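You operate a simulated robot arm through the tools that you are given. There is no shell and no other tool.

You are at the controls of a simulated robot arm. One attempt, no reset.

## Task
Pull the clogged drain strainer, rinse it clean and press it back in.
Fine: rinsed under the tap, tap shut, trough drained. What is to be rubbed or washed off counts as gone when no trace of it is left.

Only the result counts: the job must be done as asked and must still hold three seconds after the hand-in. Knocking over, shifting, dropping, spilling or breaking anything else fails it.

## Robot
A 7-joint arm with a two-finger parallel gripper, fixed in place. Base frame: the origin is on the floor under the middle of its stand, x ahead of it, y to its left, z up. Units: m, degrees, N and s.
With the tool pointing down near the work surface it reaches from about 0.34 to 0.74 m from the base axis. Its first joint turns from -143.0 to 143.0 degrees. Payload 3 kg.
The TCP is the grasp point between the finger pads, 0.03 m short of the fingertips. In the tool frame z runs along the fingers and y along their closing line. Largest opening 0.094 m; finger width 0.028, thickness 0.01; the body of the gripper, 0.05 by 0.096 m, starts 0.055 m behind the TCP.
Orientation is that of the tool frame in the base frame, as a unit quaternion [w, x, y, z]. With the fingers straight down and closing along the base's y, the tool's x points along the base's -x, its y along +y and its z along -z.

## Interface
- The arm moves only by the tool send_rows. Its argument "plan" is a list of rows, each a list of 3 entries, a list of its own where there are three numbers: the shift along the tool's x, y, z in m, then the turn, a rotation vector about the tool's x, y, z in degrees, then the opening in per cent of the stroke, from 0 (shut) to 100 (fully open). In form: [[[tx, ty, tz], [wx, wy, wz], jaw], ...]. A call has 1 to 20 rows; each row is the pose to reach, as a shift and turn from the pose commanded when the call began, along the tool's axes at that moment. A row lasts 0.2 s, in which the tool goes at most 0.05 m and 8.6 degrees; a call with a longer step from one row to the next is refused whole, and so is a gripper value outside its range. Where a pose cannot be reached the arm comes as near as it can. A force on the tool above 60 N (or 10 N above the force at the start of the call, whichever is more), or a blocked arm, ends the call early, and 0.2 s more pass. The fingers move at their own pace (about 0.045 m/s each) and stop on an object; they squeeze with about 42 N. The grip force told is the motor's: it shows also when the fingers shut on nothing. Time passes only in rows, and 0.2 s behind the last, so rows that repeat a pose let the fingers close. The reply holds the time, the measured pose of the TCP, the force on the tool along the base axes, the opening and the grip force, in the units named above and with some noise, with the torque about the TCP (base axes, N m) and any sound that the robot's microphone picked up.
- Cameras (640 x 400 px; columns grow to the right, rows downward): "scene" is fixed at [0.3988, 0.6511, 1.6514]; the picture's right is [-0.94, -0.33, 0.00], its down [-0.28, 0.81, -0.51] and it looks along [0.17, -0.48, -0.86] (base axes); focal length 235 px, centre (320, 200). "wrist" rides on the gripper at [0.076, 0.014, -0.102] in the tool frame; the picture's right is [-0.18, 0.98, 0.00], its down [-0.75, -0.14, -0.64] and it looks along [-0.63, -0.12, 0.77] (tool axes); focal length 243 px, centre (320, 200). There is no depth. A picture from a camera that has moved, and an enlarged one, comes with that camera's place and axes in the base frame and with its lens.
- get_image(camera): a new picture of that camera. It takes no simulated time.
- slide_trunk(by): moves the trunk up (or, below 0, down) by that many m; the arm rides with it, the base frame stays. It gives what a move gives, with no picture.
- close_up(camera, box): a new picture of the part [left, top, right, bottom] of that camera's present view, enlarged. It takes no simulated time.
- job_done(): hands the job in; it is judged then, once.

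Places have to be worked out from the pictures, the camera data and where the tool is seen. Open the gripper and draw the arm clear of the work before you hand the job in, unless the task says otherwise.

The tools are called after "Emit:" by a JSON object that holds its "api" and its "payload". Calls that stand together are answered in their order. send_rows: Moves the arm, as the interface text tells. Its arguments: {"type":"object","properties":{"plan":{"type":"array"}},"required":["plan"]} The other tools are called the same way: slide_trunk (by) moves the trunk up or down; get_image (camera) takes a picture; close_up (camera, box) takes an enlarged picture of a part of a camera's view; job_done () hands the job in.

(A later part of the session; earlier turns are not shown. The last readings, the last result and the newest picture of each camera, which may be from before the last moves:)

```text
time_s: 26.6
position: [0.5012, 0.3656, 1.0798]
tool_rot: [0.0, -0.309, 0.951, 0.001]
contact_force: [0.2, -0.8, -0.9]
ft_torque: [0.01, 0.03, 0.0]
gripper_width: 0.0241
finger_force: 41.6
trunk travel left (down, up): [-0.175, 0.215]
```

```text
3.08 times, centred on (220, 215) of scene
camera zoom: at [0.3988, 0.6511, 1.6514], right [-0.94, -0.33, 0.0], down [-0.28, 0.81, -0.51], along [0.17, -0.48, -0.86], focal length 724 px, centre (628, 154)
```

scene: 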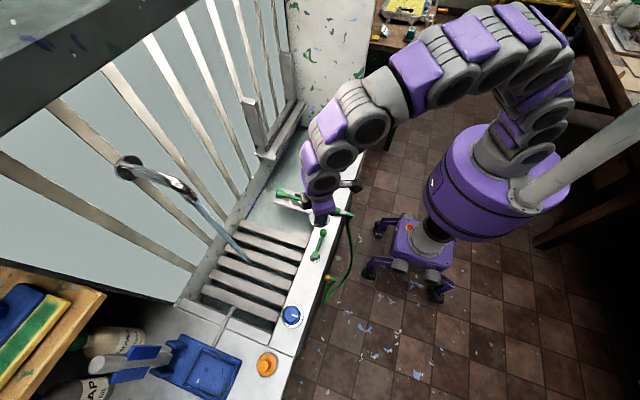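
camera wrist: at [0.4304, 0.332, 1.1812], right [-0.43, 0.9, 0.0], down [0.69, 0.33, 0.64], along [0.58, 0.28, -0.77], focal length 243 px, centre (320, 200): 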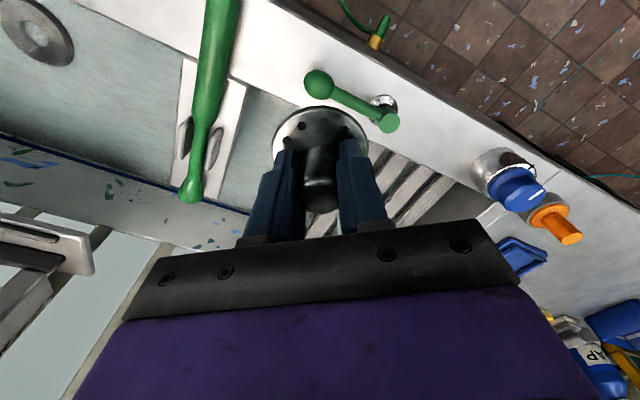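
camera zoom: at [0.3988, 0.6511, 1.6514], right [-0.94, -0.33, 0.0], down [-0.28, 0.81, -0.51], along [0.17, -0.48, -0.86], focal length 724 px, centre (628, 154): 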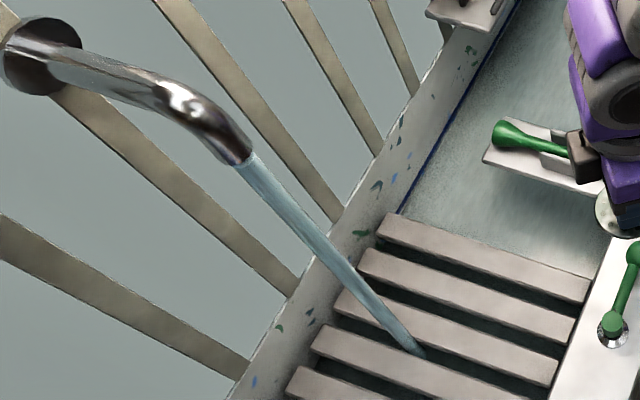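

The stream is vertical at (0.711, 0.515), about 18 mm thick. I tilt the tool 40° outward and bring the strainer's face into the stream at about z 1.0.

Emit:
{"api": "send_rows", "payload": {"plan": [[[-0.03, 0, 0.01], [0, -8, 0], 0], [[-0.06, 0, 0.02], [0, -16, 0], 0], [[-0.09, -0.001, 0.03], [0, -24, 0], 0], [[-0.12, -0.001, 0.04], [0, -32, 0], 0], [[-0.15, -0.002, 0.048], [0, -40, 0], 0], [[-0.19, -0.0024, 0.048], [0, -40, 0], 0], [[-0.2306, -0.0024, 0.048], [0, -40, 0], 0], [[-0.2306, -0.0024, 0.048], [0, -40, 0], 0]]}}

Emit:
{"api": "get_image", "payload": {"camera": "wrist"}}

Emit:
{"api": "close_up", "payload": {"camera": "scene", "box": [150, 150, 310, 290]}}

```text
time_s: 28.4
position: [0.6924, 0.4987, 1.0317]
tool_rot: [0.327, -0.29, 0.894, 0.105]
contact_force: [-0.2, 0.6, 0.1]
ft_torque: [-0.01, 0.02, -0.04]
gripper_width: 0.0241
finger_force: 41.9
trunk travel left (down, up): [-0.175, 0.215]
```

```text
taken
camera wrist: at [0.5821, 0.4371, 1.061], right [-0.46, 0.88, 0.12], down [0.21, -0.02, 0.98], along [0.86, 0.48, -0.18], focal length 243 px, centre (320, 200)
```

wrist: 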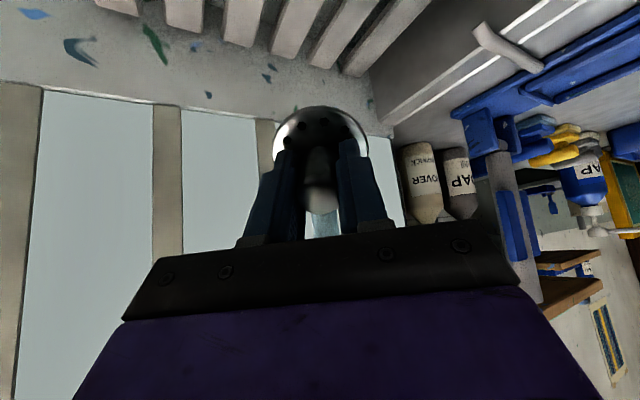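

```text
2.86 times, centred on (230, 220) of scene
camera zoom: at [0.3988, 0.6511, 1.6514], right [-0.94, -0.33, 0.0], down [-0.28, 0.81, -0.51], along [0.17, -0.48, -0.86], focal length 673 px, centre (577, 143)
```

zoom: 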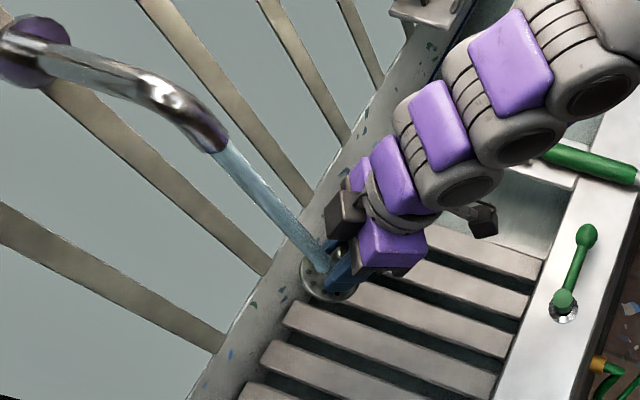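

The stream now hits the disc by the knob. I zoom in to see what dirt is on the face before sweeping it through the stream.

Emit:
{"api": "close_up", "payload": {"camera": "scene", "box": [210, 190, 270, 235]}}

Emit:
{"api": "close_up", "payload": {"camera": "wrist", "box": [260, 90, 390, 220]}}

```text
8.89 times, centred on (240, 212) of scene
camera zoom: at [0.3988, 0.6511, 1.6514], right [-0.94, -0.33, 0.0], down [-0.28, 0.81, -0.51], along [0.17, -0.48, -0.86], focal length 2093 px, centre (1031, 89)
```

zoom: 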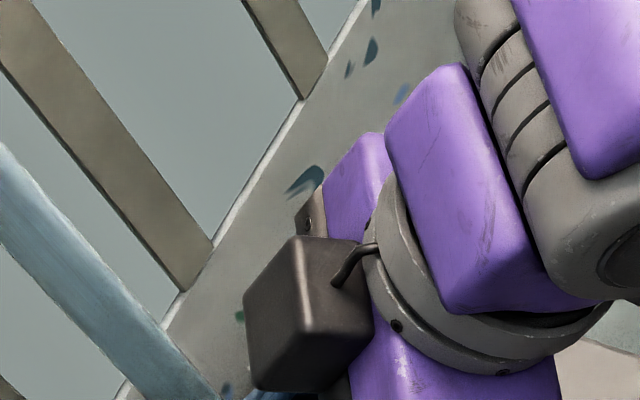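

```text
3.08 times, centred on (325, 155) of wrist
camera zoom: at [0.5821, 0.4371, 1.061], right [-0.46, 0.88, 0.12], down [0.21, -0.02, 0.98], along [0.86, 0.48, -0.18], focal length 746 px, centre (305, 338)
```

zoom: 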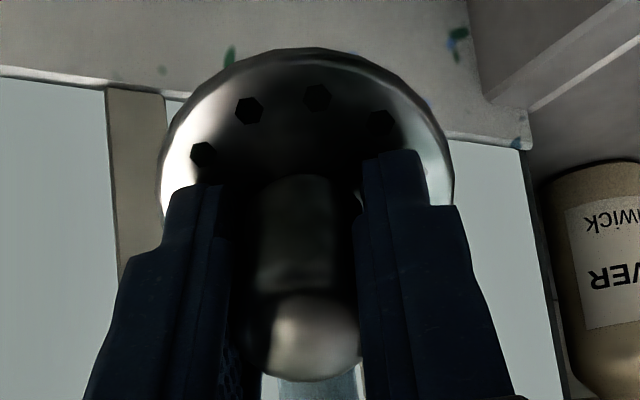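

I zoom on the disc region in the scene view.

Emit:
{"api": "close_up", "payload": {"camera": "scene", "box": [215, 225, 275, 270]}}

```text
8.89 times, centred on (245, 248) of scene
camera zoom: at [0.3988, 0.6511, 1.6514], right [-0.94, -0.33, 0.0], down [-0.28, 0.81, -0.51], along [0.17, -0.48, -0.86], focal length 2093 px, centre (987, -222)
```

zoom: 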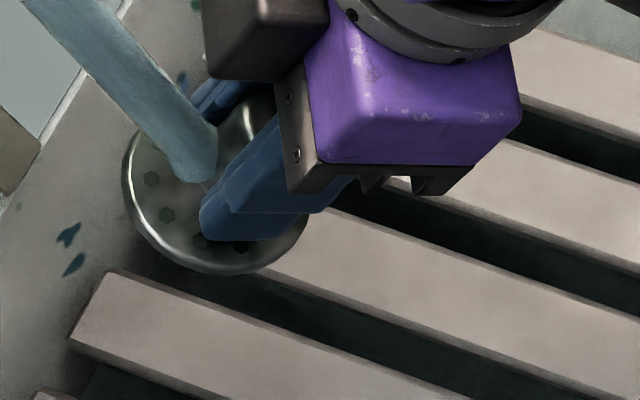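

The stream lands near the knob's base. I now sweep the strainer slowly so the stream passes over the whole outer half and both sides of the disc.

Emit:
{"api": "send_rows", "payload": {"plan": [[[0.0077, 0, -0.0064], [0, 0, 0], 0], [[0.0115, 0, -0.0096], [0, 0, 0], 0], [[0.0153, 0, -0.0129], [0, 0, 0], 0], [[0.0153, 0.008, -0.0129], [0, 0, 0], 0], [[0.0115, 0.015, -0.0096], [0, 0, 0], 0], [[0.0061, 0.02, -0.0051], [0, 0, 0], 0], [[0, 0.022, 0], [0, 0, 0], 0], [[-0.0061, 0.02, 0.0051], [0, 0, 0], 0], [[0, 0.022, 0], [0, 0, 0], 0], [[0.0061, 0.018, -0.0051], [0, 0, 0], 0], [[0.0092, 0.008, -0.0077], [0, 0, 0], 0], [[0.0092, 0, -0.0077], [0, 0, 0], 0], [[0.0092, -0.008, -0.0077], [0, 0, 0], 0], [[0.0061, -0.018, -0.0051], [0, 0, 0], 0], [[0, -0.022, 0], [0, 0, 0], 0], [[-0.0061, -0.02, 0.0051], [0, 0, 0], 0], [[0, -0.022, 0], [0, 0, 0], 0], [[0.0061, -0.018, -0.0051], [0, 0, 0], 0], [[0.0115, -0.008, -0.0096], [0, 0, 0], 0], [[0.0153, 0, -0.0129], [0, 0, 0], 0]]}}

Emit:
{"api": "close_up", "payload": {"camera": "scene", "box": [215, 220, 275, 265]}}

Emit:
{"api": "close_up", "payload": {"camera": "wrist", "box": [260, 90, 390, 220]}}

Emit:
{"api": "get_image", "payload": {"camera": "scene"}}

```text
time_s: 32.6
position: [0.6732, 0.4869, 1.0295]
tool_rot: [0.326, -0.29, 0.894, 0.105]
contact_force: [0.1, 0.1, -0.3]
ft_torque: [0.0, 0.02, -0.02]
gripper_width: 0.0241
finger_force: 42.6
trunk travel left (down, up): [-0.175, 0.215]
```

```text
8.89 times, centred on (245, 242) of scene
camera zoom: at [0.3988, 0.6511, 1.6514], right [-0.94, -0.33, 0.0], down [-0.28, 0.81, -0.51], along [0.17, -0.48, -0.86], focal length 2093 px, centre (987, -178)
```

zoom: 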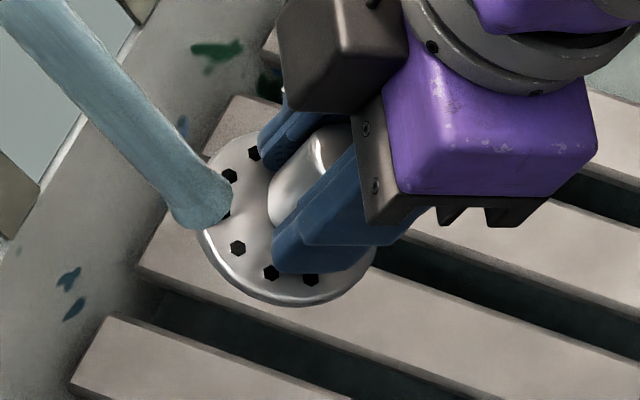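

```text
3.08 times, centred on (325, 155) of wrist
camera zoom: at [0.564, 0.426, 1.0593], right [-0.46, 0.88, 0.12], down [0.22, -0.02, 0.98], along [0.86, 0.48, -0.18], focal length 746 px, centre (305, 338)
```

zoom: 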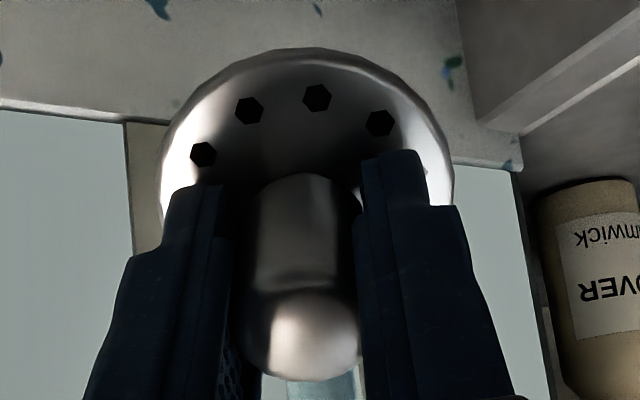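

```text
taken
```

scene: 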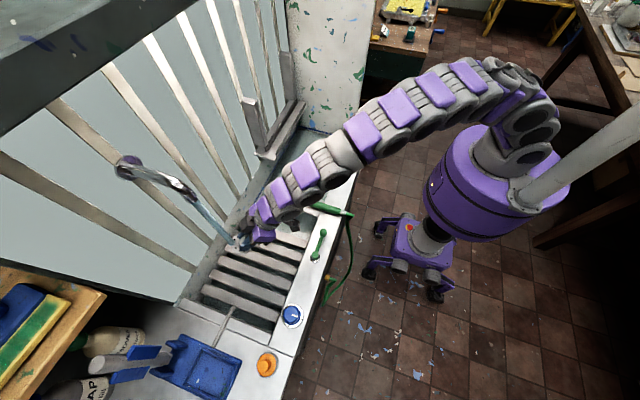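

The visible face and holes are now clean and shiny. To cover the half under the fingers, I sweep the inner side through the stream too.

Emit:
{"api": "send_rows", "payload": {"plan": [[[-0.0153, 0, 0.0129], [0, 0, 0], 0], [[-0.023, 0, 0.0193], [0, 0, 0], 0], [[-0.0268, 0.01, 0.0225], [0, 0, 0], 0], [[-0.0268, 0.02, 0.0225], [0, 0, 0], 0], [[-0.0214, 0.026, 0.018], [0, 0, 0], 0], [[-0.0268, 0.02, 0.0225], [0, 0, 0], 0], [[-0.0306, 0.01, 0.0257], [0, 0, 0], 0], [[-0.0306, 0, 0.0257], [0, 0, 0], 0], [[-0.0306, -0.01, 0.0257], [0, 0, 0], 0], [[-0.0268, -0.02, 0.0225], [0, 0, 0], 0], [[-0.0214, -0.026, 0.018], [0, 0, 0], 0], [[-0.0268, -0.02, 0.0225], [0, 0, 0], 0], [[-0.0268, -0.01, 0.0225], [0, 0, 0], 0], [[-0.023, 0, 0.0193], [0, 0, 0], 0], [[-0.0153, 0, 0.0129], [0, 0, 0], 0], [[0, 0, 0], [0, 0, 0], 0]]}}

Emit:
{"api": "get_image", "payload": {"camera": "wrist"}}

```text
time_s: 36.0
position: [0.6727, 0.4863, 1.0304]
tool_rot: [0.325, -0.29, 0.894, 0.105]
contact_force: [0.7, 0.2, -1.0]
ft_torque: [0.02, 0.01, -0.01]
gripper_width: 0.024
finger_force: 41.8
trunk travel left (down, up): [-0.175, 0.215]
```

```text
taken
camera wrist: at [0.5636, 0.4245, 1.0596], right [-0.46, 0.88, 0.12], down [0.22, -0.02, 0.98], along [0.86, 0.48, -0.18], focal length 243 px, centre (320, 200)
```

wrist: 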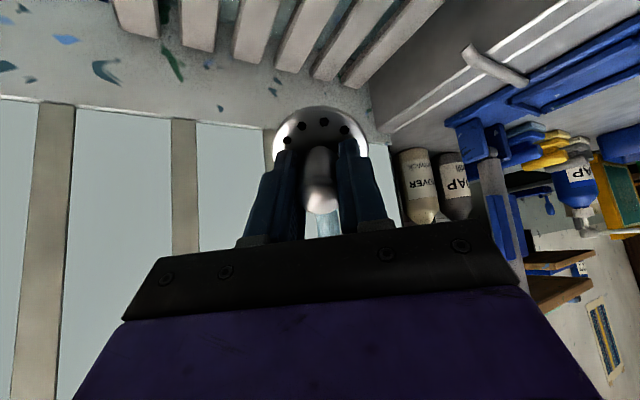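

I rotate the strainer about the tool axis in the stream, so that the parts shaded by the fingers come to the outer side and get rinsed directly.

Emit:
{"api": "send_rows", "payload": {"plan": [[[0, 0, 0], [0, 0, 8], 0], [[0, 0, 0], [0, 0, 16], 0], [[0, 0, 0], [0, 0, 24], 0], [[0, 0, 0], [0, 0, 32], 0], [[0, 0, 0], [0, 0, 40], 0], [[0, 0, 0], [0, 0, 48], 0], [[0, 0, 0], [0, 0, 56], 0], [[0, 0, 0], [0, 0, 64], 0], [[0, 0, 0], [0, 0, 72], 0], [[0, 0, 0], [0, 0, 80], 0], [[0, 0, 0], [0, 0, 80], 0]]}}

Emit:
{"api": "close_up", "payload": {"camera": "scene", "box": [210, 215, 280, 265]}}

Emit:
{"api": "get_image", "payload": {"camera": "wrist"}}

```text
time_s: 38.4
position: [0.6736, 0.4866, 1.0313]
tool_rot: [0.18, 0.353, 0.871, 0.29]
contact_force: [-0.5, -0.6, -0.4]
ft_torque: [0.01, 0.01, -0.01]
gripper_width: 0.0244
finger_force: 41.8
trunk travel left (down, up): [-0.175, 0.215]
```

```text
8.00 times, centred on (245, 240) of scene
camera zoom: at [0.3988, 0.6511, 1.6514], right [-0.94, -0.33, 0.0], down [-0.28, 0.81, -0.51], along [0.17, -0.48, -0.86], focal length 1883 px, centre (920, -120)
```

zoom: 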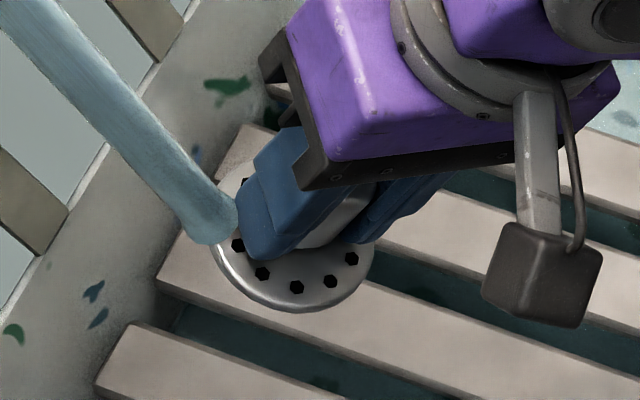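

```text
taken
camera wrist: at [0.5745, 0.511, 1.1102], right [0.63, 0.44, 0.64], down [0.11, -0.87, 0.49], along [0.77, -0.23, -0.59], focal length 243 px, centre (320, 200)
```

wrist: 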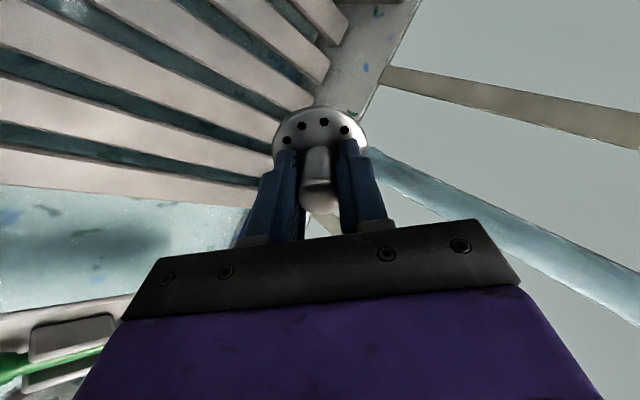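

The disc looks clean at this angle too. I check the water level in the trough in the scene view.

Emit:
{"api": "get_image", "payload": {"camera": "scene"}}

Emit:
{"api": "close_up", "payload": {"camera": "scene", "box": [240, 110, 380, 220]}}

```text
taken
```

scene: 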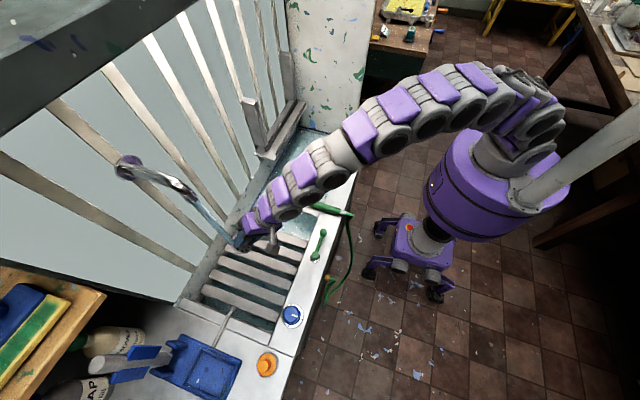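

```text
3.64 times, centred on (310, 165) of scene
camera zoom: at [0.3988, 0.6511, 1.6514], right [-0.94, -0.33, 0.0], down [-0.28, 0.81, -0.51], along [0.17, -0.48, -0.86], focal length 856 px, centre (356, 327)
```

zoom: 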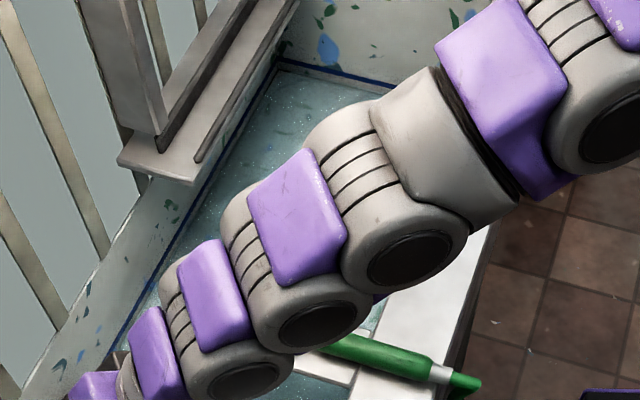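

The face is clean from both cameras, but water has collected in the trough, so I keep moving. I rotate back and draw the strainer out of the stream, inward and up.

Emit:
{"api": "send_rows", "payload": {"plan": [[[0.0018, -0.0101, -0.0204], [0, 0, -8], 0], [[0.0036, -0.0203, -0.0408], [0, 0, -16], 0], [[0.0054, -0.0304, -0.0612], [0, 0, -24], 0], [[0.0072, -0.0406, -0.0816], [0, 0, -32], 0], [[0.009, -0.0507, -0.102], [0, 0, -40], 0], [[0.0107, -0.0608, -0.1224], [0, 0, -48], 0], [[0.0125, -0.071, -0.1428], [0, 0, -56], 0], [[0.0143, -0.0811, -0.1632], [0, 0, -64], 0], [[0.0161, -0.0913, -0.1836], [0, 0, -72], 0], [[0.0179, -0.1014, -0.204], [0, 0, -80], 0]]}}

Emit:
{"api": "get_image", "payload": {"camera": "scene"}}

Emit:
{"api": "get_image", "payload": {"camera": "wrist"}}

```text
time_s: 40.6
position: [0.5018, 0.3615, 1.1205]
tool_rot: [0.325, -0.29, 0.894, 0.105]
contact_force: [-0.2, -0.1, -0.5]
ft_torque: [-0.01, 0.0, -0.03]
gripper_width: 0.0243
finger_force: 41.6
trunk travel left (down, up): [-0.175, 0.215]
```

```text
taken
```

scene: 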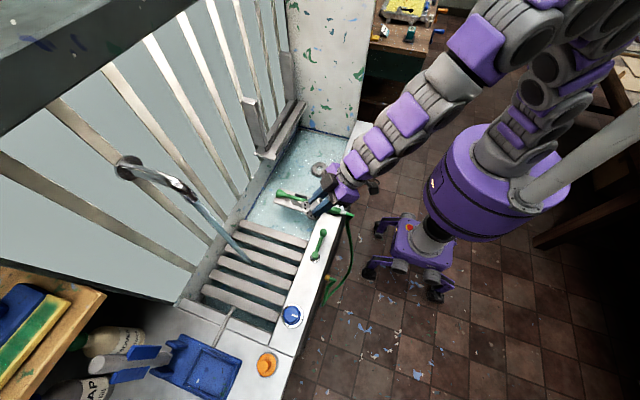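

```text
taken
camera wrist: at [0.3936, 0.3, 1.1506], right [-0.47, 0.88, 0.12], down [0.22, -0.02, 0.98], along [0.86, 0.48, -0.18], focal length 243 px, centre (320, 200)
```

wrist: 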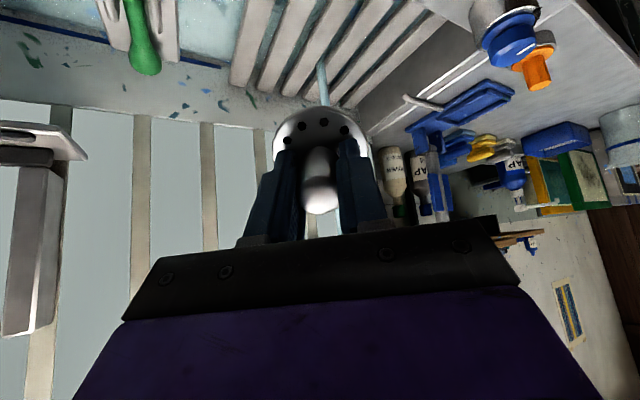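

Emit:
{"api": "close_up", "payload": {"camera": "scene", "box": [235, 110, 385, 220]}}

Emit:
{"api": "close_up", "payload": {"camera": "wrist", "box": [260, 95, 390, 225]}}

```text
3.64 times, centred on (310, 165) of scene
camera zoom: at [0.3988, 0.6511, 1.6514], right [-0.94, -0.33, 0.0], down [-0.28, 0.81, -0.51], along [0.17, -0.48, -0.86], focal length 856 px, centre (356, 327)
```

zoom: 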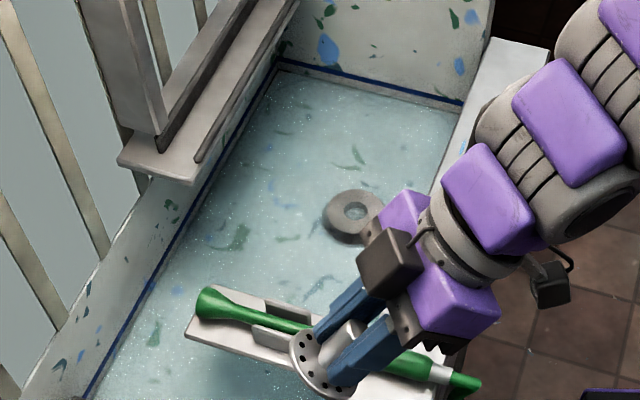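

```text
3.08 times, centred on (325, 160) of wrist
camera zoom: at [0.3936, 0.3, 1.1506], right [-0.47, 0.88, 0.12], down [0.22, -0.02, 0.98], along [0.86, 0.48, -0.18], focal length 746 px, centre (305, 323)
```

zoom: 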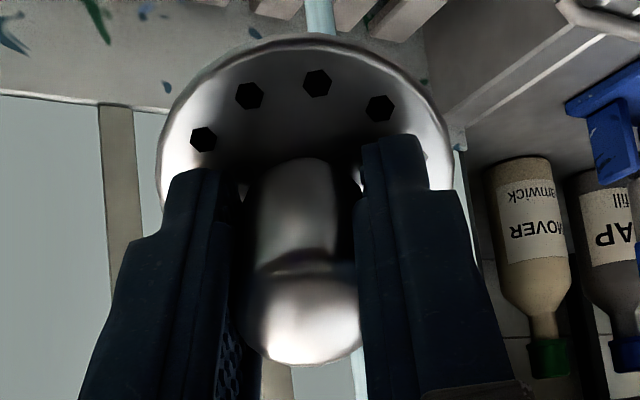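

The trough holds some water, below the blue line, and the drain stays open. Before reinserting I want one look at the strainer's underside, so I tilt the tool to horizontal, turned toward the scene camera, well above everything.

Emit:
{"api": "send_rows", "payload": {"plan": [[[0, -0.0069, -0.0076], [-4.01, -6.97, -1.87], 0], [[0, -0.0139, -0.0152], [-8.01, -13.94, -3.74], 0], [[0, -0.0208, -0.0228], [-12.02, -20.91, -5.61], 0], [[0, -0.0277, -0.0303], [-16.03, -27.89, -7.47], 0], [[0, -0.0346, -0.0379], [-20.04, -34.86, -9.34], 0], [[0, -0.0416, -0.0455], [-24.04, -41.83, -11.21], 0], [[0, -0.0485, -0.0531], [-28.05, -48.8, -13.08], 0]]}}

Emit:
{"api": "get_image", "payload": {"camera": "scene"}}

```text
time_s: 42.2
position: [0.5048, 0.304, 1.162]
tool_rot: [0.594, -0.385, 0.592, 0.386]
contact_force: [-0.6, 0.2, -0.3]
ft_torque: [-0.02, 0.02, -0.02]
gripper_width: 0.024
finger_force: 41.9
trunk travel left (down, up): [-0.175, 0.215]
```

```text
taken
```

scene: 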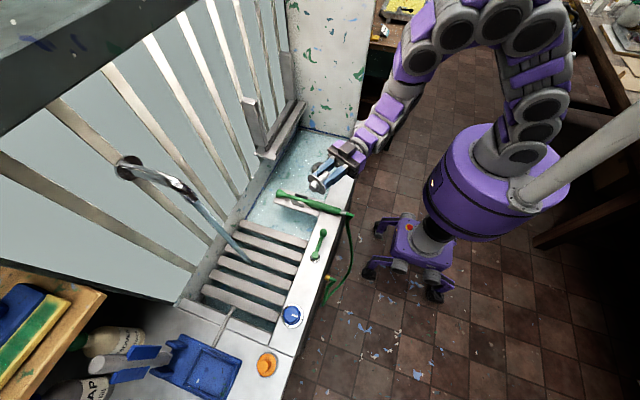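

Emit:
{"api": "close_up", "payload": {"camera": "scene", "box": [295, 150, 355, 200]}}

Emit:
{"api": "close_up", "payload": {"camera": "scene", "box": [240, 110, 370, 220]}}

```text
8.00 times, centred on (325, 175) of scene
camera zoom: at [0.3988, 0.6511, 1.6514], right [-0.94, -0.33, 0.0], down [-0.28, 0.81, -0.51], along [0.17, -0.48, -0.86], focal length 1883 px, centre (280, 400)
```

zoom: 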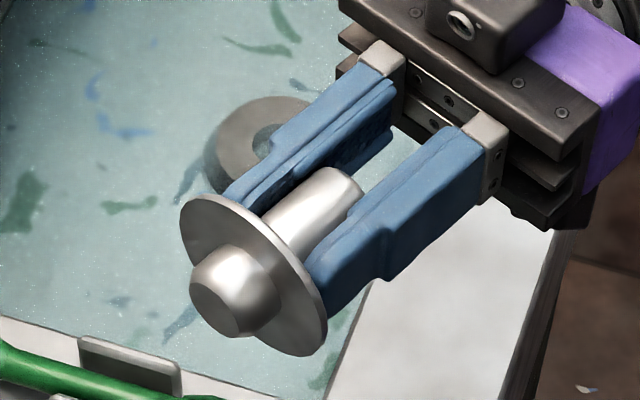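

```text
3.64 times, centred on (305, 165) of scene
camera zoom: at [0.3988, 0.6511, 1.6514], right [-0.94, -0.33, 0.0], down [-0.28, 0.81, -0.51], along [0.17, -0.48, -0.86], focal length 856 px, centre (374, 327)
```

zoom: 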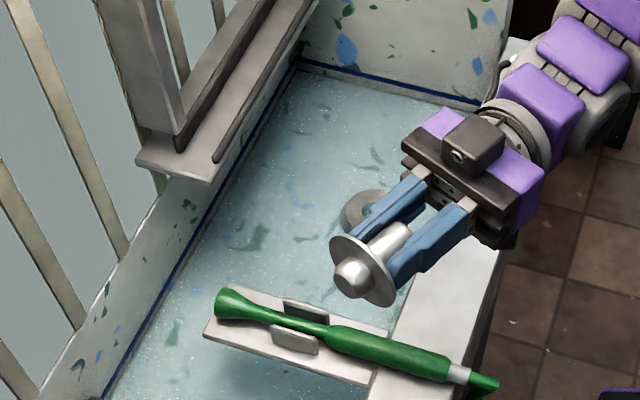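

The underside is clean as well. I bring the strainer back over the drain, tool straight down with the original yaw.

Emit:
{"api": "send_rows", "payload": {"plan": [[[0.0086, -0.0177, -0.0169], [3.94, 6.07, 3.94], 0], [[0.0172, -0.0354, -0.0338], [7.89, 12.15, 7.89], 0], [[0.0258, -0.0531, -0.0507], [11.83, 18.22, 11.83], 0], [[0.0345, -0.0708, -0.0676], [15.78, 24.29, 15.78], 0], [[0.0431, -0.0885, -0.0845], [19.72, 30.37, 19.72], 0], [[0.0517, -0.1062, -0.1014], [23.66, 36.44, 23.66], 0], [[0.0603, -0.1238, -0.1184], [27.61, 42.51, 27.61], 0], [[0.0689, -0.1415, -0.1353], [31.55, 48.58, 31.55], 0], [[0.0775, -0.1592, -0.1522], [35.5, 54.66, 35.5], 0], [[0.0862, -0.1769, -0.1691], [39.44, 60.73, 39.44], 0], [[0.0948, -0.1946, -0.186], [43.38, 66.8, 43.38], 0], [[0.1034, -0.2123, -0.2029], [47.33, 72.88, 47.33], 0], [[0.112, -0.23, -0.2198], [51.27, 78.95, 51.27], 0], [[0.1495, -0.23, -0.2198], [51.27, 78.95, 51.27], 0], [[0.187, -0.23, -0.2198], [51.27, 78.95, 51.27], 0], [[0.2245, -0.23, -0.2198], [51.27, 78.95, 51.27], 0], [[0.262, -0.23, -0.2198], [51.27, 78.95, 51.27], 0]]}}

Emit:
{"api": "get_image", "payload": {"camera": "wrist"}}

Emit:
{"api": "close_up", "payload": {"camera": "scene", "box": [240, 110, 370, 220]}}

```text
time_s: 45.8
position: [0.6061, -0.0119, 0.901]
tool_rot: [0.003, -0.008, 1.0, 0.011]
contact_force: [1.7, -1.1, -0.4]
ft_torque: [0.15, 0.02, 0.0]
gripper_width: 0.0241
finger_force: 42.2
out of reach, approached as far as the arm can: row 13, 14, 15, 16, 17
trunk travel left (down, up): [-0.175, 0.215]
```

```text
taken
camera wrist: at [0.5297, -0.0017, 1.0025], right [0.17, 0.99, 0.02], down [0.75, -0.14, 0.64], along [0.64, -0.09, -0.77], focal length 243 px, centre (320, 200)
```

wrist: 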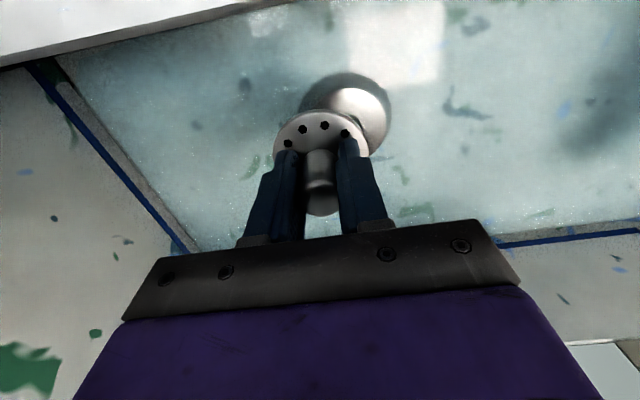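

```text
3.64 times, centred on (305, 165) of scene
camera zoom: at [0.3988, 0.6511, 1.6514], right [-0.94, -0.33, 0.0], down [-0.28, 0.81, -0.51], along [0.17, -0.48, -0.86], focal length 856 px, centre (374, 327)
```

zoom: 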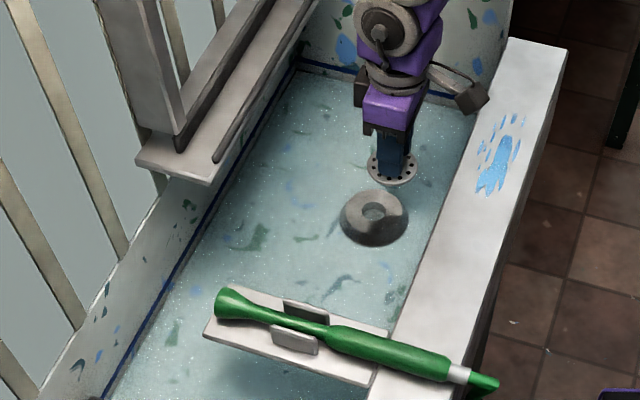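

The arm stopped about 2–3 cm short ("out of reach"), probably at a joint limit after the combined rotation. I look at the arm's posture in the scene view.

Emit:
{"api": "get_image", "payload": {"camera": "scene"}}

```text
taken
```

scene: 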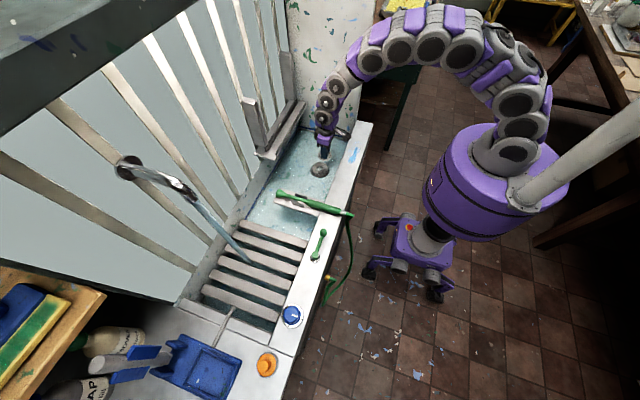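

The elbow has swung out sideways, which limits this pose. I raise the tool, correct the small orientation error and try to regain the spot above the drain from higher up.

Emit:
{"api": "send_rows", "payload": {"plan": [[[0, 0, -0.04], [0.6, 0.2, 0.5], 0], [[0, 0, -0.08], [1.26, 0.34, 0.92], 0], [[-0.005, 0.01, -0.1], [1.26, 0.34, 0.92], 0], [[-0.01, 0.0217, -0.1], [1.26, 0.34, 0.92], 0], [[-0.0194, 0.0217, -0.1], [1.26, 0.34, 0.92], 0]]}}

```text
time_s: 47.0
position: [0.5889, -0.0052, 0.9937]
tool_rot: [-0.002, 0.009, 1.0, -0.01]
contact_force: [-0.8, -0.2, -0.1]
ft_torque: [0.0, 0.0, 0.03]
gripper_width: 0.0241
finger_force: 42.3
out of reach, approached as far as the arm can: row 1, 2, 3, 4, 5
trunk travel left (down, up): [-0.175, 0.215]
```

Still blocked. I back off inward and up to a relaxed pose, to free whichever joint is at its limit.

Emit:
{"api": "send_rows", "payload": {"plan": [[[0.03, 0.011, -0.025], [-0.3, -0.1, -0.3], 0], [[0.06, 0.022, -0.05], [-0.6, -0.1, -0.5], 0], [[0.09, 0.033, -0.075], [-0.9, -0.2, -0.8], 0], [[0.115, 0.044, -0.1], [-1.15, -0.23, -1.03], 0], [[0.139, 0.055, -0.126], [-1.15, -0.23, -1.03], 0]]}}

Emit:
{"api": "get_image", "payload": {"camera": "scene"}}

```text
time_s: 48.2
position: [0.4484, 0.058, 1.1187]
tool_rot: [-0.002, -0.001, 1.0, -0.001]
contact_force: [0.2, -0.3, 0.0]
ft_torque: [-0.01, 0.02, 0.0]
gripper_width: 0.024
finger_force: 42.0
trunk travel left (down, up): [-0.175, 0.215]
```

```text
taken
```

scene: 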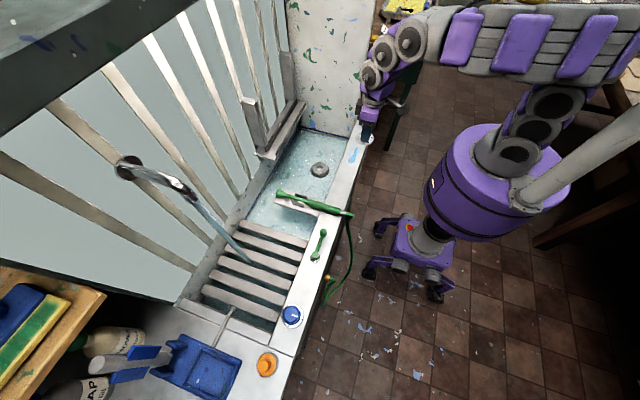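

Now the pose is reached exactly. Since the strainer is round, I try approaching the drain with the hand yawed +40°, which should suit the elbow-out posture better.

Emit:
{"api": "send_rows", "payload": {"plan": [[[0, 0, 0], [0, 0, -8], 0], [[0, 0, 0], [0, 0, -16], 0], [[0, 0, 0], [0, 0, -24], 0], [[-0.03, -0.008, 0.01], [0, 0, -32], 0], [[-0.065, -0.018, 0.03], [0, 0, -40], 0], [[-0.1, -0.028, 0.06], [0, 0, -40], 0], [[-0.135, -0.038, 0.09], [0, 0, -40], 0], [[-0.165, -0.045, 0.125], [0, 0, -40], 0], [[-0.177, -0.048, 0.16], [0, 0, -40], 0], [[-0.177, -0.048, 0.17], [0, 0, -40], 0]]}}

Emit:
{"api": "get_image", "payload": {"camera": "scene"}}

Emit:
{"api": "get_image", "payload": {"camera": "wrist"}}

```text
time_s: 50.4
position: [0.6264, 0.0073, 0.9492]
tool_rot: [-0.001, -0.343, 0.939, 0.0]
contact_force: [-0.3, -0.2, 0.2]
ft_torque: [0.01, 0.01, 0.0]
gripper_width: 0.0239
finger_force: 42.2
trunk travel left (down, up): [-0.175, 0.215]
```

```text
taken
```

scene: 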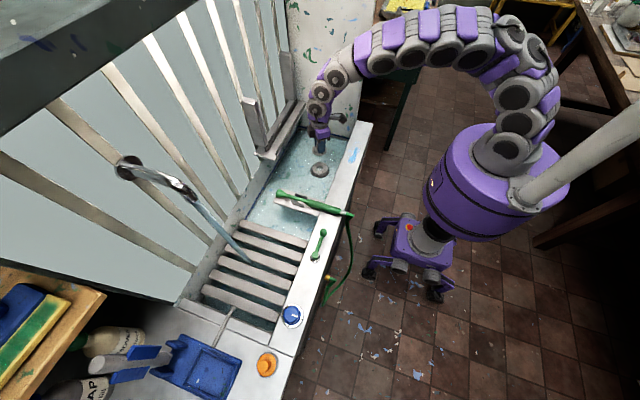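

```text
taken
camera wrist: at [0.5588, -0.0314, 1.0503], right [-0.49, 0.87, 0.0], down [0.67, 0.38, 0.64], along [0.56, 0.31, -0.77], focal length 243 px, centre (320, 200)
```

wrist: 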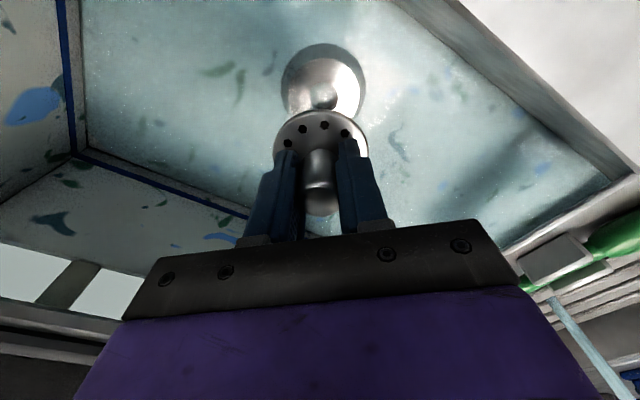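

Reached now, 2–3 mm off the drain axis. I zoom in to check the alignment with the drain hole before pressing down.

Emit:
{"api": "close_up", "payload": {"camera": "wrist", "box": [260, 30, 390, 160]}}

Emit:
{"api": "close_up", "payload": {"camera": "scene", "box": [280, 120, 360, 190]}}

```text
3.08 times, centred on (325, 95) of wrist
camera zoom: at [0.5588, -0.0314, 1.0503], right [-0.49, 0.87, 0.0], down [0.67, 0.38, 0.64], along [0.56, 0.31, -0.77], focal length 746 px, centre (305, 523)
```

zoom: 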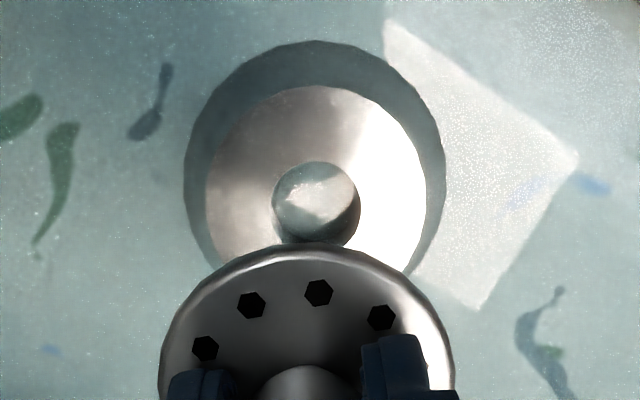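

```text
5.71 times, centred on (320, 155) of scene
camera zoom: at [0.3988, 0.6511, 1.6514], right [-0.94, -0.33, 0.0], down [-0.28, 0.81, -0.51], along [0.17, -0.48, -0.86], focal length 1345 px, centre (320, 457)
```

zoom: 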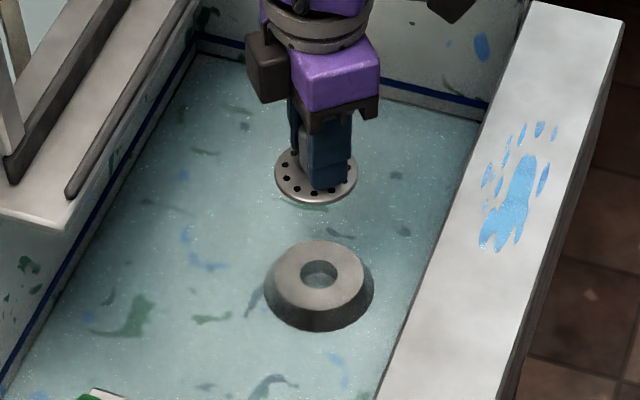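

Comparing hole and disc positions with the earlier views, I need about −1 mm in tool x and +3.5 mm in tool y. I shift that and go down until the plug is just above the hole, then check again.

Emit:
{"api": "send_rows", "payload": {"plan": [[[-0.0012, 0.0035, 0.02], [0, 0, 0], 0], [[-0.0012, 0.0035, 0.05], [0, 0, 0], 0], [[-0.0012, 0.0035, 0.075], [0, 0, 0], 0], [[-0.0012, 0.0035, 0.075], [0, 0, 0], 0]]}}

Emit:
{"api": "close_up", "payload": {"camera": "wrist", "box": [250, 50, 390, 180]}}

Emit:
{"api": "close_up", "payload": {"camera": "scene", "box": [280, 130, 360, 200]}}

```text
time_s: 51.4
position: [0.6233, 0.0125, 0.8716]
tool_rot: [-0.001, -0.343, 0.94, -0.001]
contact_force: [0.8, -0.6, -1.0]
ft_torque: [-0.02, -0.02, 0.04]
gripper_width: 0.0244
finger_force: 42.8
trunk travel left (down, up): [-0.175, 0.215]
```

```text
3.08 times, centred on (320, 115) of wrist
camera zoom: at [0.5568, -0.0266, 0.9751], right [-0.49, 0.87, 0.0], down [0.67, 0.38, 0.64], along [0.56, 0.32, -0.77], focal length 746 px, centre (320, 462)
```

zoom: 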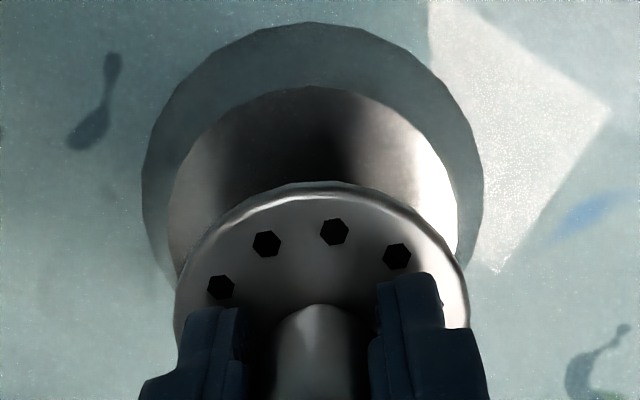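

```text
5.71 times, centred on (320, 165) of scene
camera zoom: at [0.3988, 0.6511, 1.6514], right [-0.94, -0.33, 0.0], down [-0.28, 0.81, -0.51], along [0.17, -0.48, -0.86], focal length 1345 px, centre (320, 400)
```

zoom: 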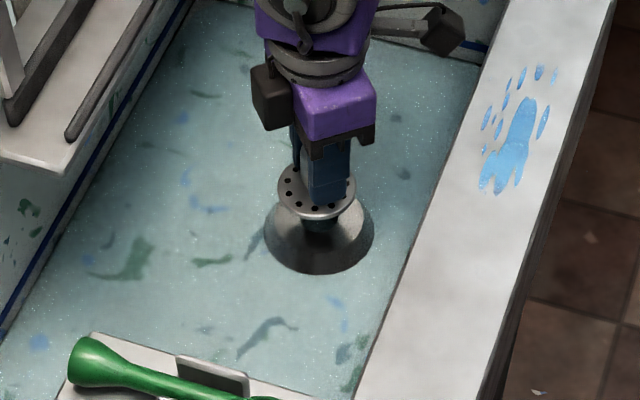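

The ring is about 2 mm off the disc in tool −y and +x. I correct by (+1.5, −2.1) mm and lower the plug gently into the hole.

Emit:
{"api": "send_rows", "payload": {"plan": [[[0.0015, -0.0021, 0], [0, 0, 0], 0], [[0.0015, -0.0021, 0.008], [0, 0, 0], 0], [[0.0015, -0.0021, 0.015], [0, 0, 0], 0], [[0.0015, -0.0021, 0.021], [0, 0, 0], 0]]}}

Emit:
{"api": "close_up", "payload": {"camera": "scene", "box": [280, 130, 360, 200]}}

Emit:
{"api": "close_up", "payload": {"camera": "wrist", "box": [250, 50, 390, 180]}}

```text
time_s: 52.4
position: [0.6178, 0.0171, 0.8508]
tool_rot: [-0.001, -0.343, 0.939, 0.0]
contact_force: [0.3, 0.0, -0.6]
ft_torque: [0.01, -0.02, 0.02]
gripper_width: 0.0243
finger_force: 41.9
out of reach, approached as far as the arm can: row 3, 4
trunk travel left (down, up): [-0.175, 0.215]
```

```text
5.71 times, centred on (320, 165) of scene
camera zoom: at [0.3988, 0.6511, 1.6514], right [-0.94, -0.33, 0.0], down [-0.28, 0.81, -0.51], along [0.17, -0.48, -0.86], focal length 1345 px, centre (320, 400)
```

zoom: 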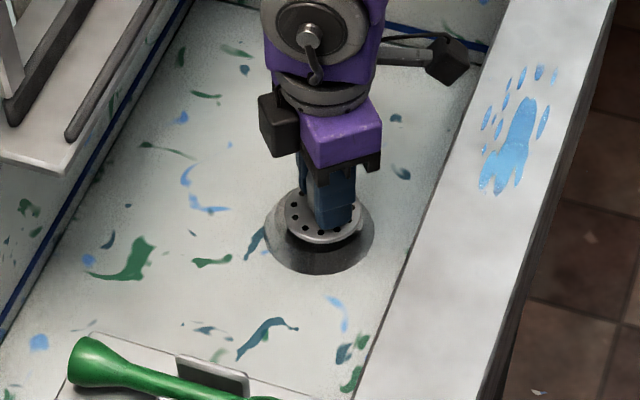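

```text
3.08 times, centred on (320, 115) of wrist
camera zoom: at [0.5504, -0.0219, 0.9544], right [-0.49, 0.87, 0.0], down [0.67, 0.38, 0.64], along [0.56, 0.32, -0.77], focal length 746 px, centre (320, 462)
```

zoom: 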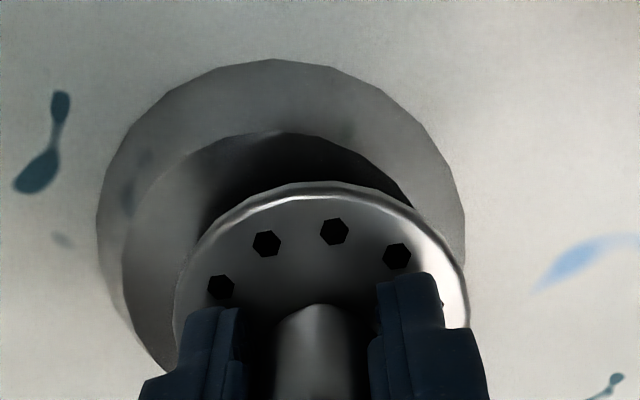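

The trough has now drained dry (its painted bottom is visible), so the water flows off well. The arm again hit a limit in this elbow-out posture, so I lift back up; then I will lower the trunk so that the needed height suits this posture.

Emit:
{"api": "send_rows", "payload": {"plan": [[[0, 0, -0.03], [0, 0, 0], 0], [[0, -0.004, -0.065], [0, 0, 0], 0], [[0.0002, -0.0091, -0.1], [0, 0, 0], 0], [[0.0002, -0.0091, -0.1], [0, 0, 0], 0]]}}

Emit:
{"api": "get_image", "payload": {"camera": "scene"}}

```text
time_s: 53.4
position: [0.6253, 0.009, 0.9543]
tool_rot: [-0.001, -0.343, 0.939, 0.0]
contact_force: [0.5, 0.1, 0.2]
ft_torque: [0.02, 0.04, 0.0]
gripper_width: 0.0241
finger_force: 42.1
trunk travel left (down, up): [-0.175, 0.215]
```

```text
taken
```

scene: 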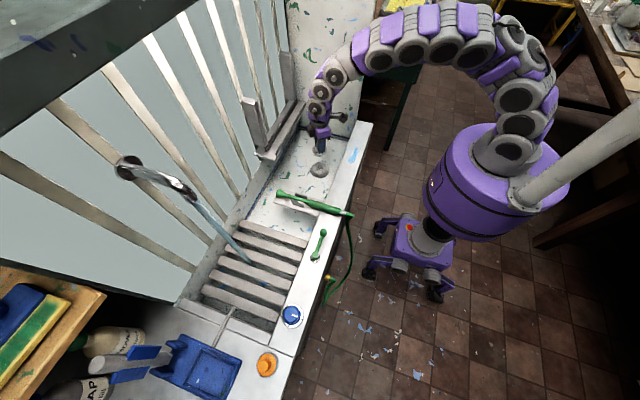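

The tap runs into a dry, draining trough now. I lower the trunk by 0.07 m, which brings the strainer down to just above the seat with arm stretch to spare.

Emit:
{"api": "slide_trunk", "payload": {"by": -0.07}}

Emit:
{"api": "close_up", "payload": {"camera": "wrist", "box": [250, 50, 390, 180]}}

Emit:
{"api": "close_up", "payload": {"camera": "scene", "box": [280, 130, 360, 200]}}

```text
time_s: 54.5
position: [0.6247, 0.009, 0.8826]
tool_rot: [-0.001, -0.344, 0.939, 0.0]
contact_force: [0.6, 0.0, -0.9]
ft_torque: [0.0, 0.0, 0.01]
gripper_width: 0.0244
finger_force: 42.2
trunk travel left (down, up): [-0.105, 0.285]
```

```text
3.08 times, centred on (320, 115) of wrist
camera zoom: at [0.5572, -0.0293, 0.9859], right [-0.49, 0.87, 0.0], down [0.67, 0.38, 0.64], along [0.56, 0.32, -0.77], focal length 746 px, centre (320, 462)
```

zoom: 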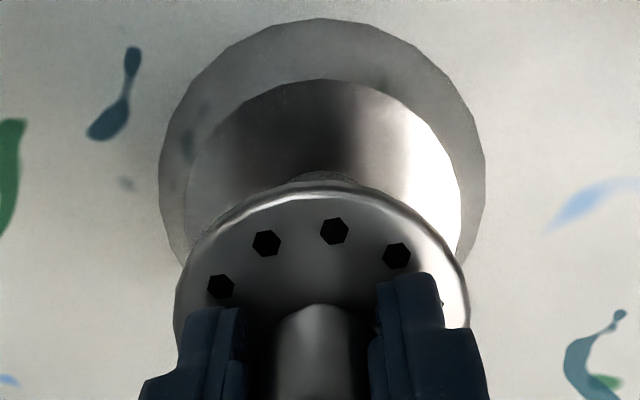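

```text
5.71 times, centred on (320, 165) of scene
camera zoom: at [0.3988, 0.6511, 1.6514], right [-0.94, -0.33, 0.0], down [-0.28, 0.81, -0.51], along [0.17, -0.48, -0.86], focal length 1345 px, centre (320, 400)
```

zoom: 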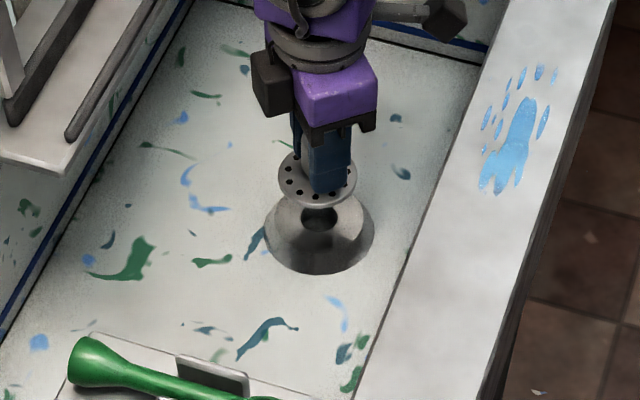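

Alignment is now within about 1 mm. I shift +1 mm in tool x and lower the strainer into the seat.

Emit:
{"api": "send_rows", "payload": {"plan": [[[0.001, 0.0003, 0.01], [0, 0, 0], 0], [[0.001, 0.0003, 0.02], [0, 0, 0], 0], [[0.001, 0.0003, 0.028], [0, 0, 0], 0], [[0.001, 0.0003, 0.034], [0, 0, 0], 0]]}}

Emit:
{"api": "close_up", "payload": {"camera": "scene", "box": [280, 130, 360, 200]}}

Emit:
{"api": "close_up", "payload": {"camera": "wrist", "box": [250, 50, 390, 180]}}

```text
time_s: 55.5
position: [0.6238, 0.0087, 0.8497]
tool_rot: [-0.002, -0.343, 0.939, 0.0]
contact_force: [-0.1, 0.3, -0.2]
ft_torque: [0.0, -0.03, -0.03]
gripper_width: 0.0241
finger_force: 42.0
trunk travel left (down, up): [-0.105, 0.285]
```

```text
5.71 times, centred on (320, 165) of scene
camera zoom: at [0.3988, 0.6511, 1.6514], right [-0.94, -0.33, 0.0], down [-0.28, 0.81, -0.51], along [0.17, -0.48, -0.86], focal length 1345 px, centre (320, 400)
```

zoom: 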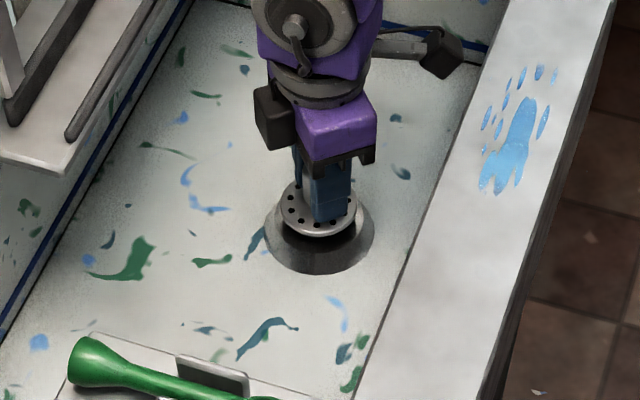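

```text
3.08 times, centred on (320, 115) of wrist
camera zoom: at [0.5565, -0.0293, 0.9517], right [-0.49, 0.87, 0.0], down [0.67, 0.38, 0.64], along [0.56, 0.32, -0.77], focal length 746 px, centre (320, 462)
```

zoom: 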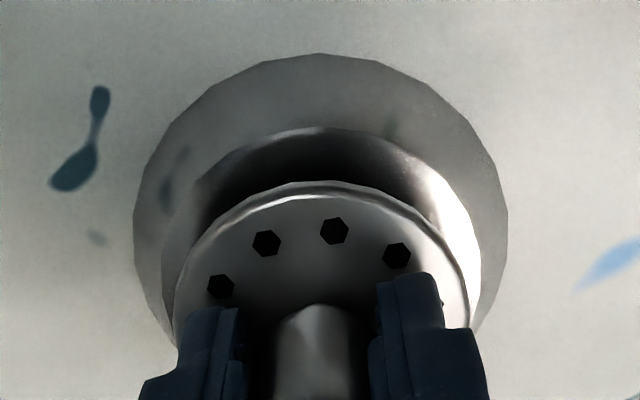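

The plug is in the hole without contact and well centred. I press it down the remaining 14 mm plus a little for seating force.

Emit:
{"api": "send_rows", "payload": {"plan": [[[0, 0, 0.005], [0, 0, 0], 0], [[0, 0, 0.009], [0, 0, 0], 0], [[0, 0, 0.012], [0, 0, 0], 0], [[0, 0, 0.014], [0, 0, 0], 0], [[0, 0, 0.016], [0, 0, 0], 0], [[0, 0, 0.018], [0, 0, 0], 0], [[0, 0, 0.018], [0, 0, 0], 0]]}}

Emit:
{"api": "close_up", "payload": {"camera": "scene", "box": [280, 130, 360, 200]}}

Emit:
{"api": "close_up", "payload": {"camera": "wrist", "box": [250, 50, 390, 180]}}

```text
time_s: 57.1
position: [0.6236, 0.0082, 0.8335]
tool_rot: [0.001, -0.343, 0.94, -0.001]
contact_force: [2.4, -0.7, 29.7]
ft_torque: [-0.03, 0.21, -0.04]
gripper_width: 0.0243
finger_force: 41.8
trunk travel left (down, up): [-0.105, 0.285]
```

```text
5.71 times, centred on (320, 165) of scene
camera zoom: at [0.3988, 0.6511, 1.6514], right [-0.94, -0.33, 0.0], down [-0.28, 0.81, -0.51], along [0.17, -0.48, -0.86], focal length 1345 px, centre (320, 400)
```

zoom: 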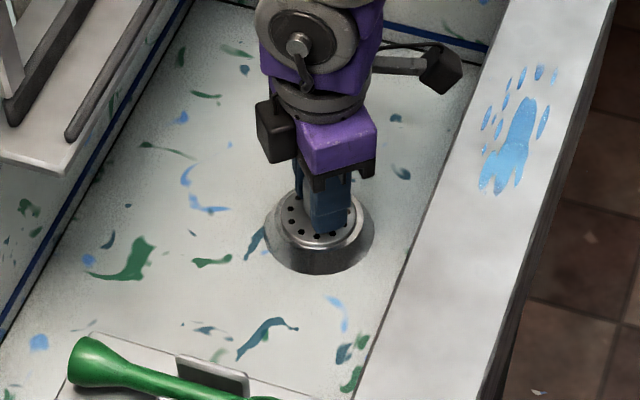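

```text
3.08 times, centred on (320, 115) of wrist
camera zoom: at [0.5561, -0.03, 0.9362], right [-0.49, 0.87, 0.0], down [0.67, 0.38, 0.64], along [0.56, 0.32, -0.77], focal length 746 px, centre (320, 462)
```

zoom: 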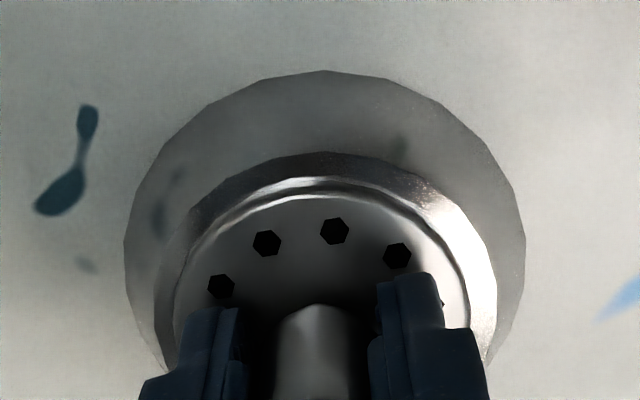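

Seated with about 30 N upward reaction at z 0.8335. I press 2 mm harder once to make sure it is fully home.

Emit:
{"api": "send_rows", "payload": {"plan": [[[0, 0, 0.001], [0, 0, 0], 0], [[0, 0, 0.002], [0, 0, 0], 0], [[0, 0, 0.002], [0, 0, 0], 0], [[0, 0, 0], [0, 0, 0], 0], [[0, 0, -0.002], [0, 0, 0], 0]]}}

```text
time_s: 58.3
position: [0.6231, 0.0078, 0.8312]
tool_rot: [-0.003, -0.343, 0.939, 0.001]
contact_force: [8.8, -1.3, 11.9]
ft_torque: [0.2, -0.7, 0.0]
gripper_width: 0.0241
finger_force: 42.1
trunk travel left (down, up): [-0.105, 0.285]
```

The tool sank 2 mm further, so either the strainer went deeper or the pads slid on the knob. I look closely.

Emit:
{"api": "close_up", "payload": {"camera": "wrist", "box": [250, 70, 390, 200]}}

Emit:
{"api": "close_up", "payload": {"camera": "scene", "box": [295, 140, 345, 185]}}

```text
3.08 times, centred on (320, 135) of wrist
camera zoom: at [0.5558, -0.0301, 0.9346], right [-0.49, 0.87, 0.0], down [0.67, 0.38, 0.64], along [0.55, 0.32, -0.77], focal length 746 px, centre (320, 400)
```

zoom: 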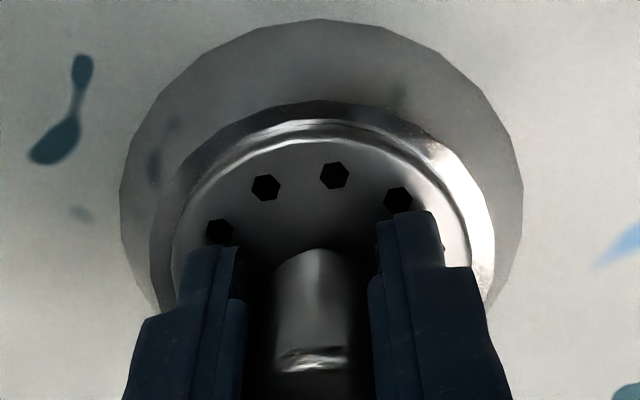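

```text
8.89 times, centred on (320, 162) of scene
camera zoom: at [0.3988, 0.6511, 1.6514], right [-0.94, -0.33, 0.0], down [-0.28, 0.81, -0.51], along [0.17, -0.48, -0.86], focal length 2093 px, centre (320, 533)
```

zoom: 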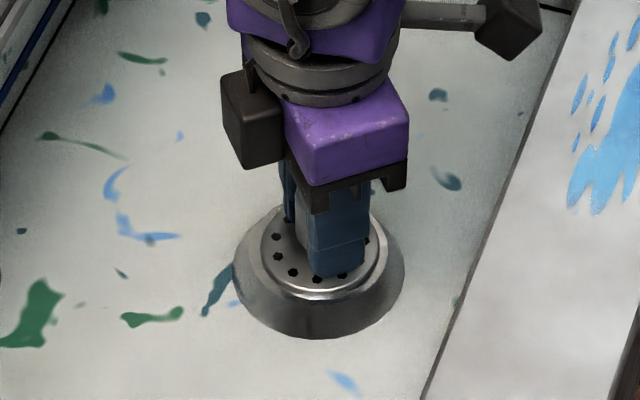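

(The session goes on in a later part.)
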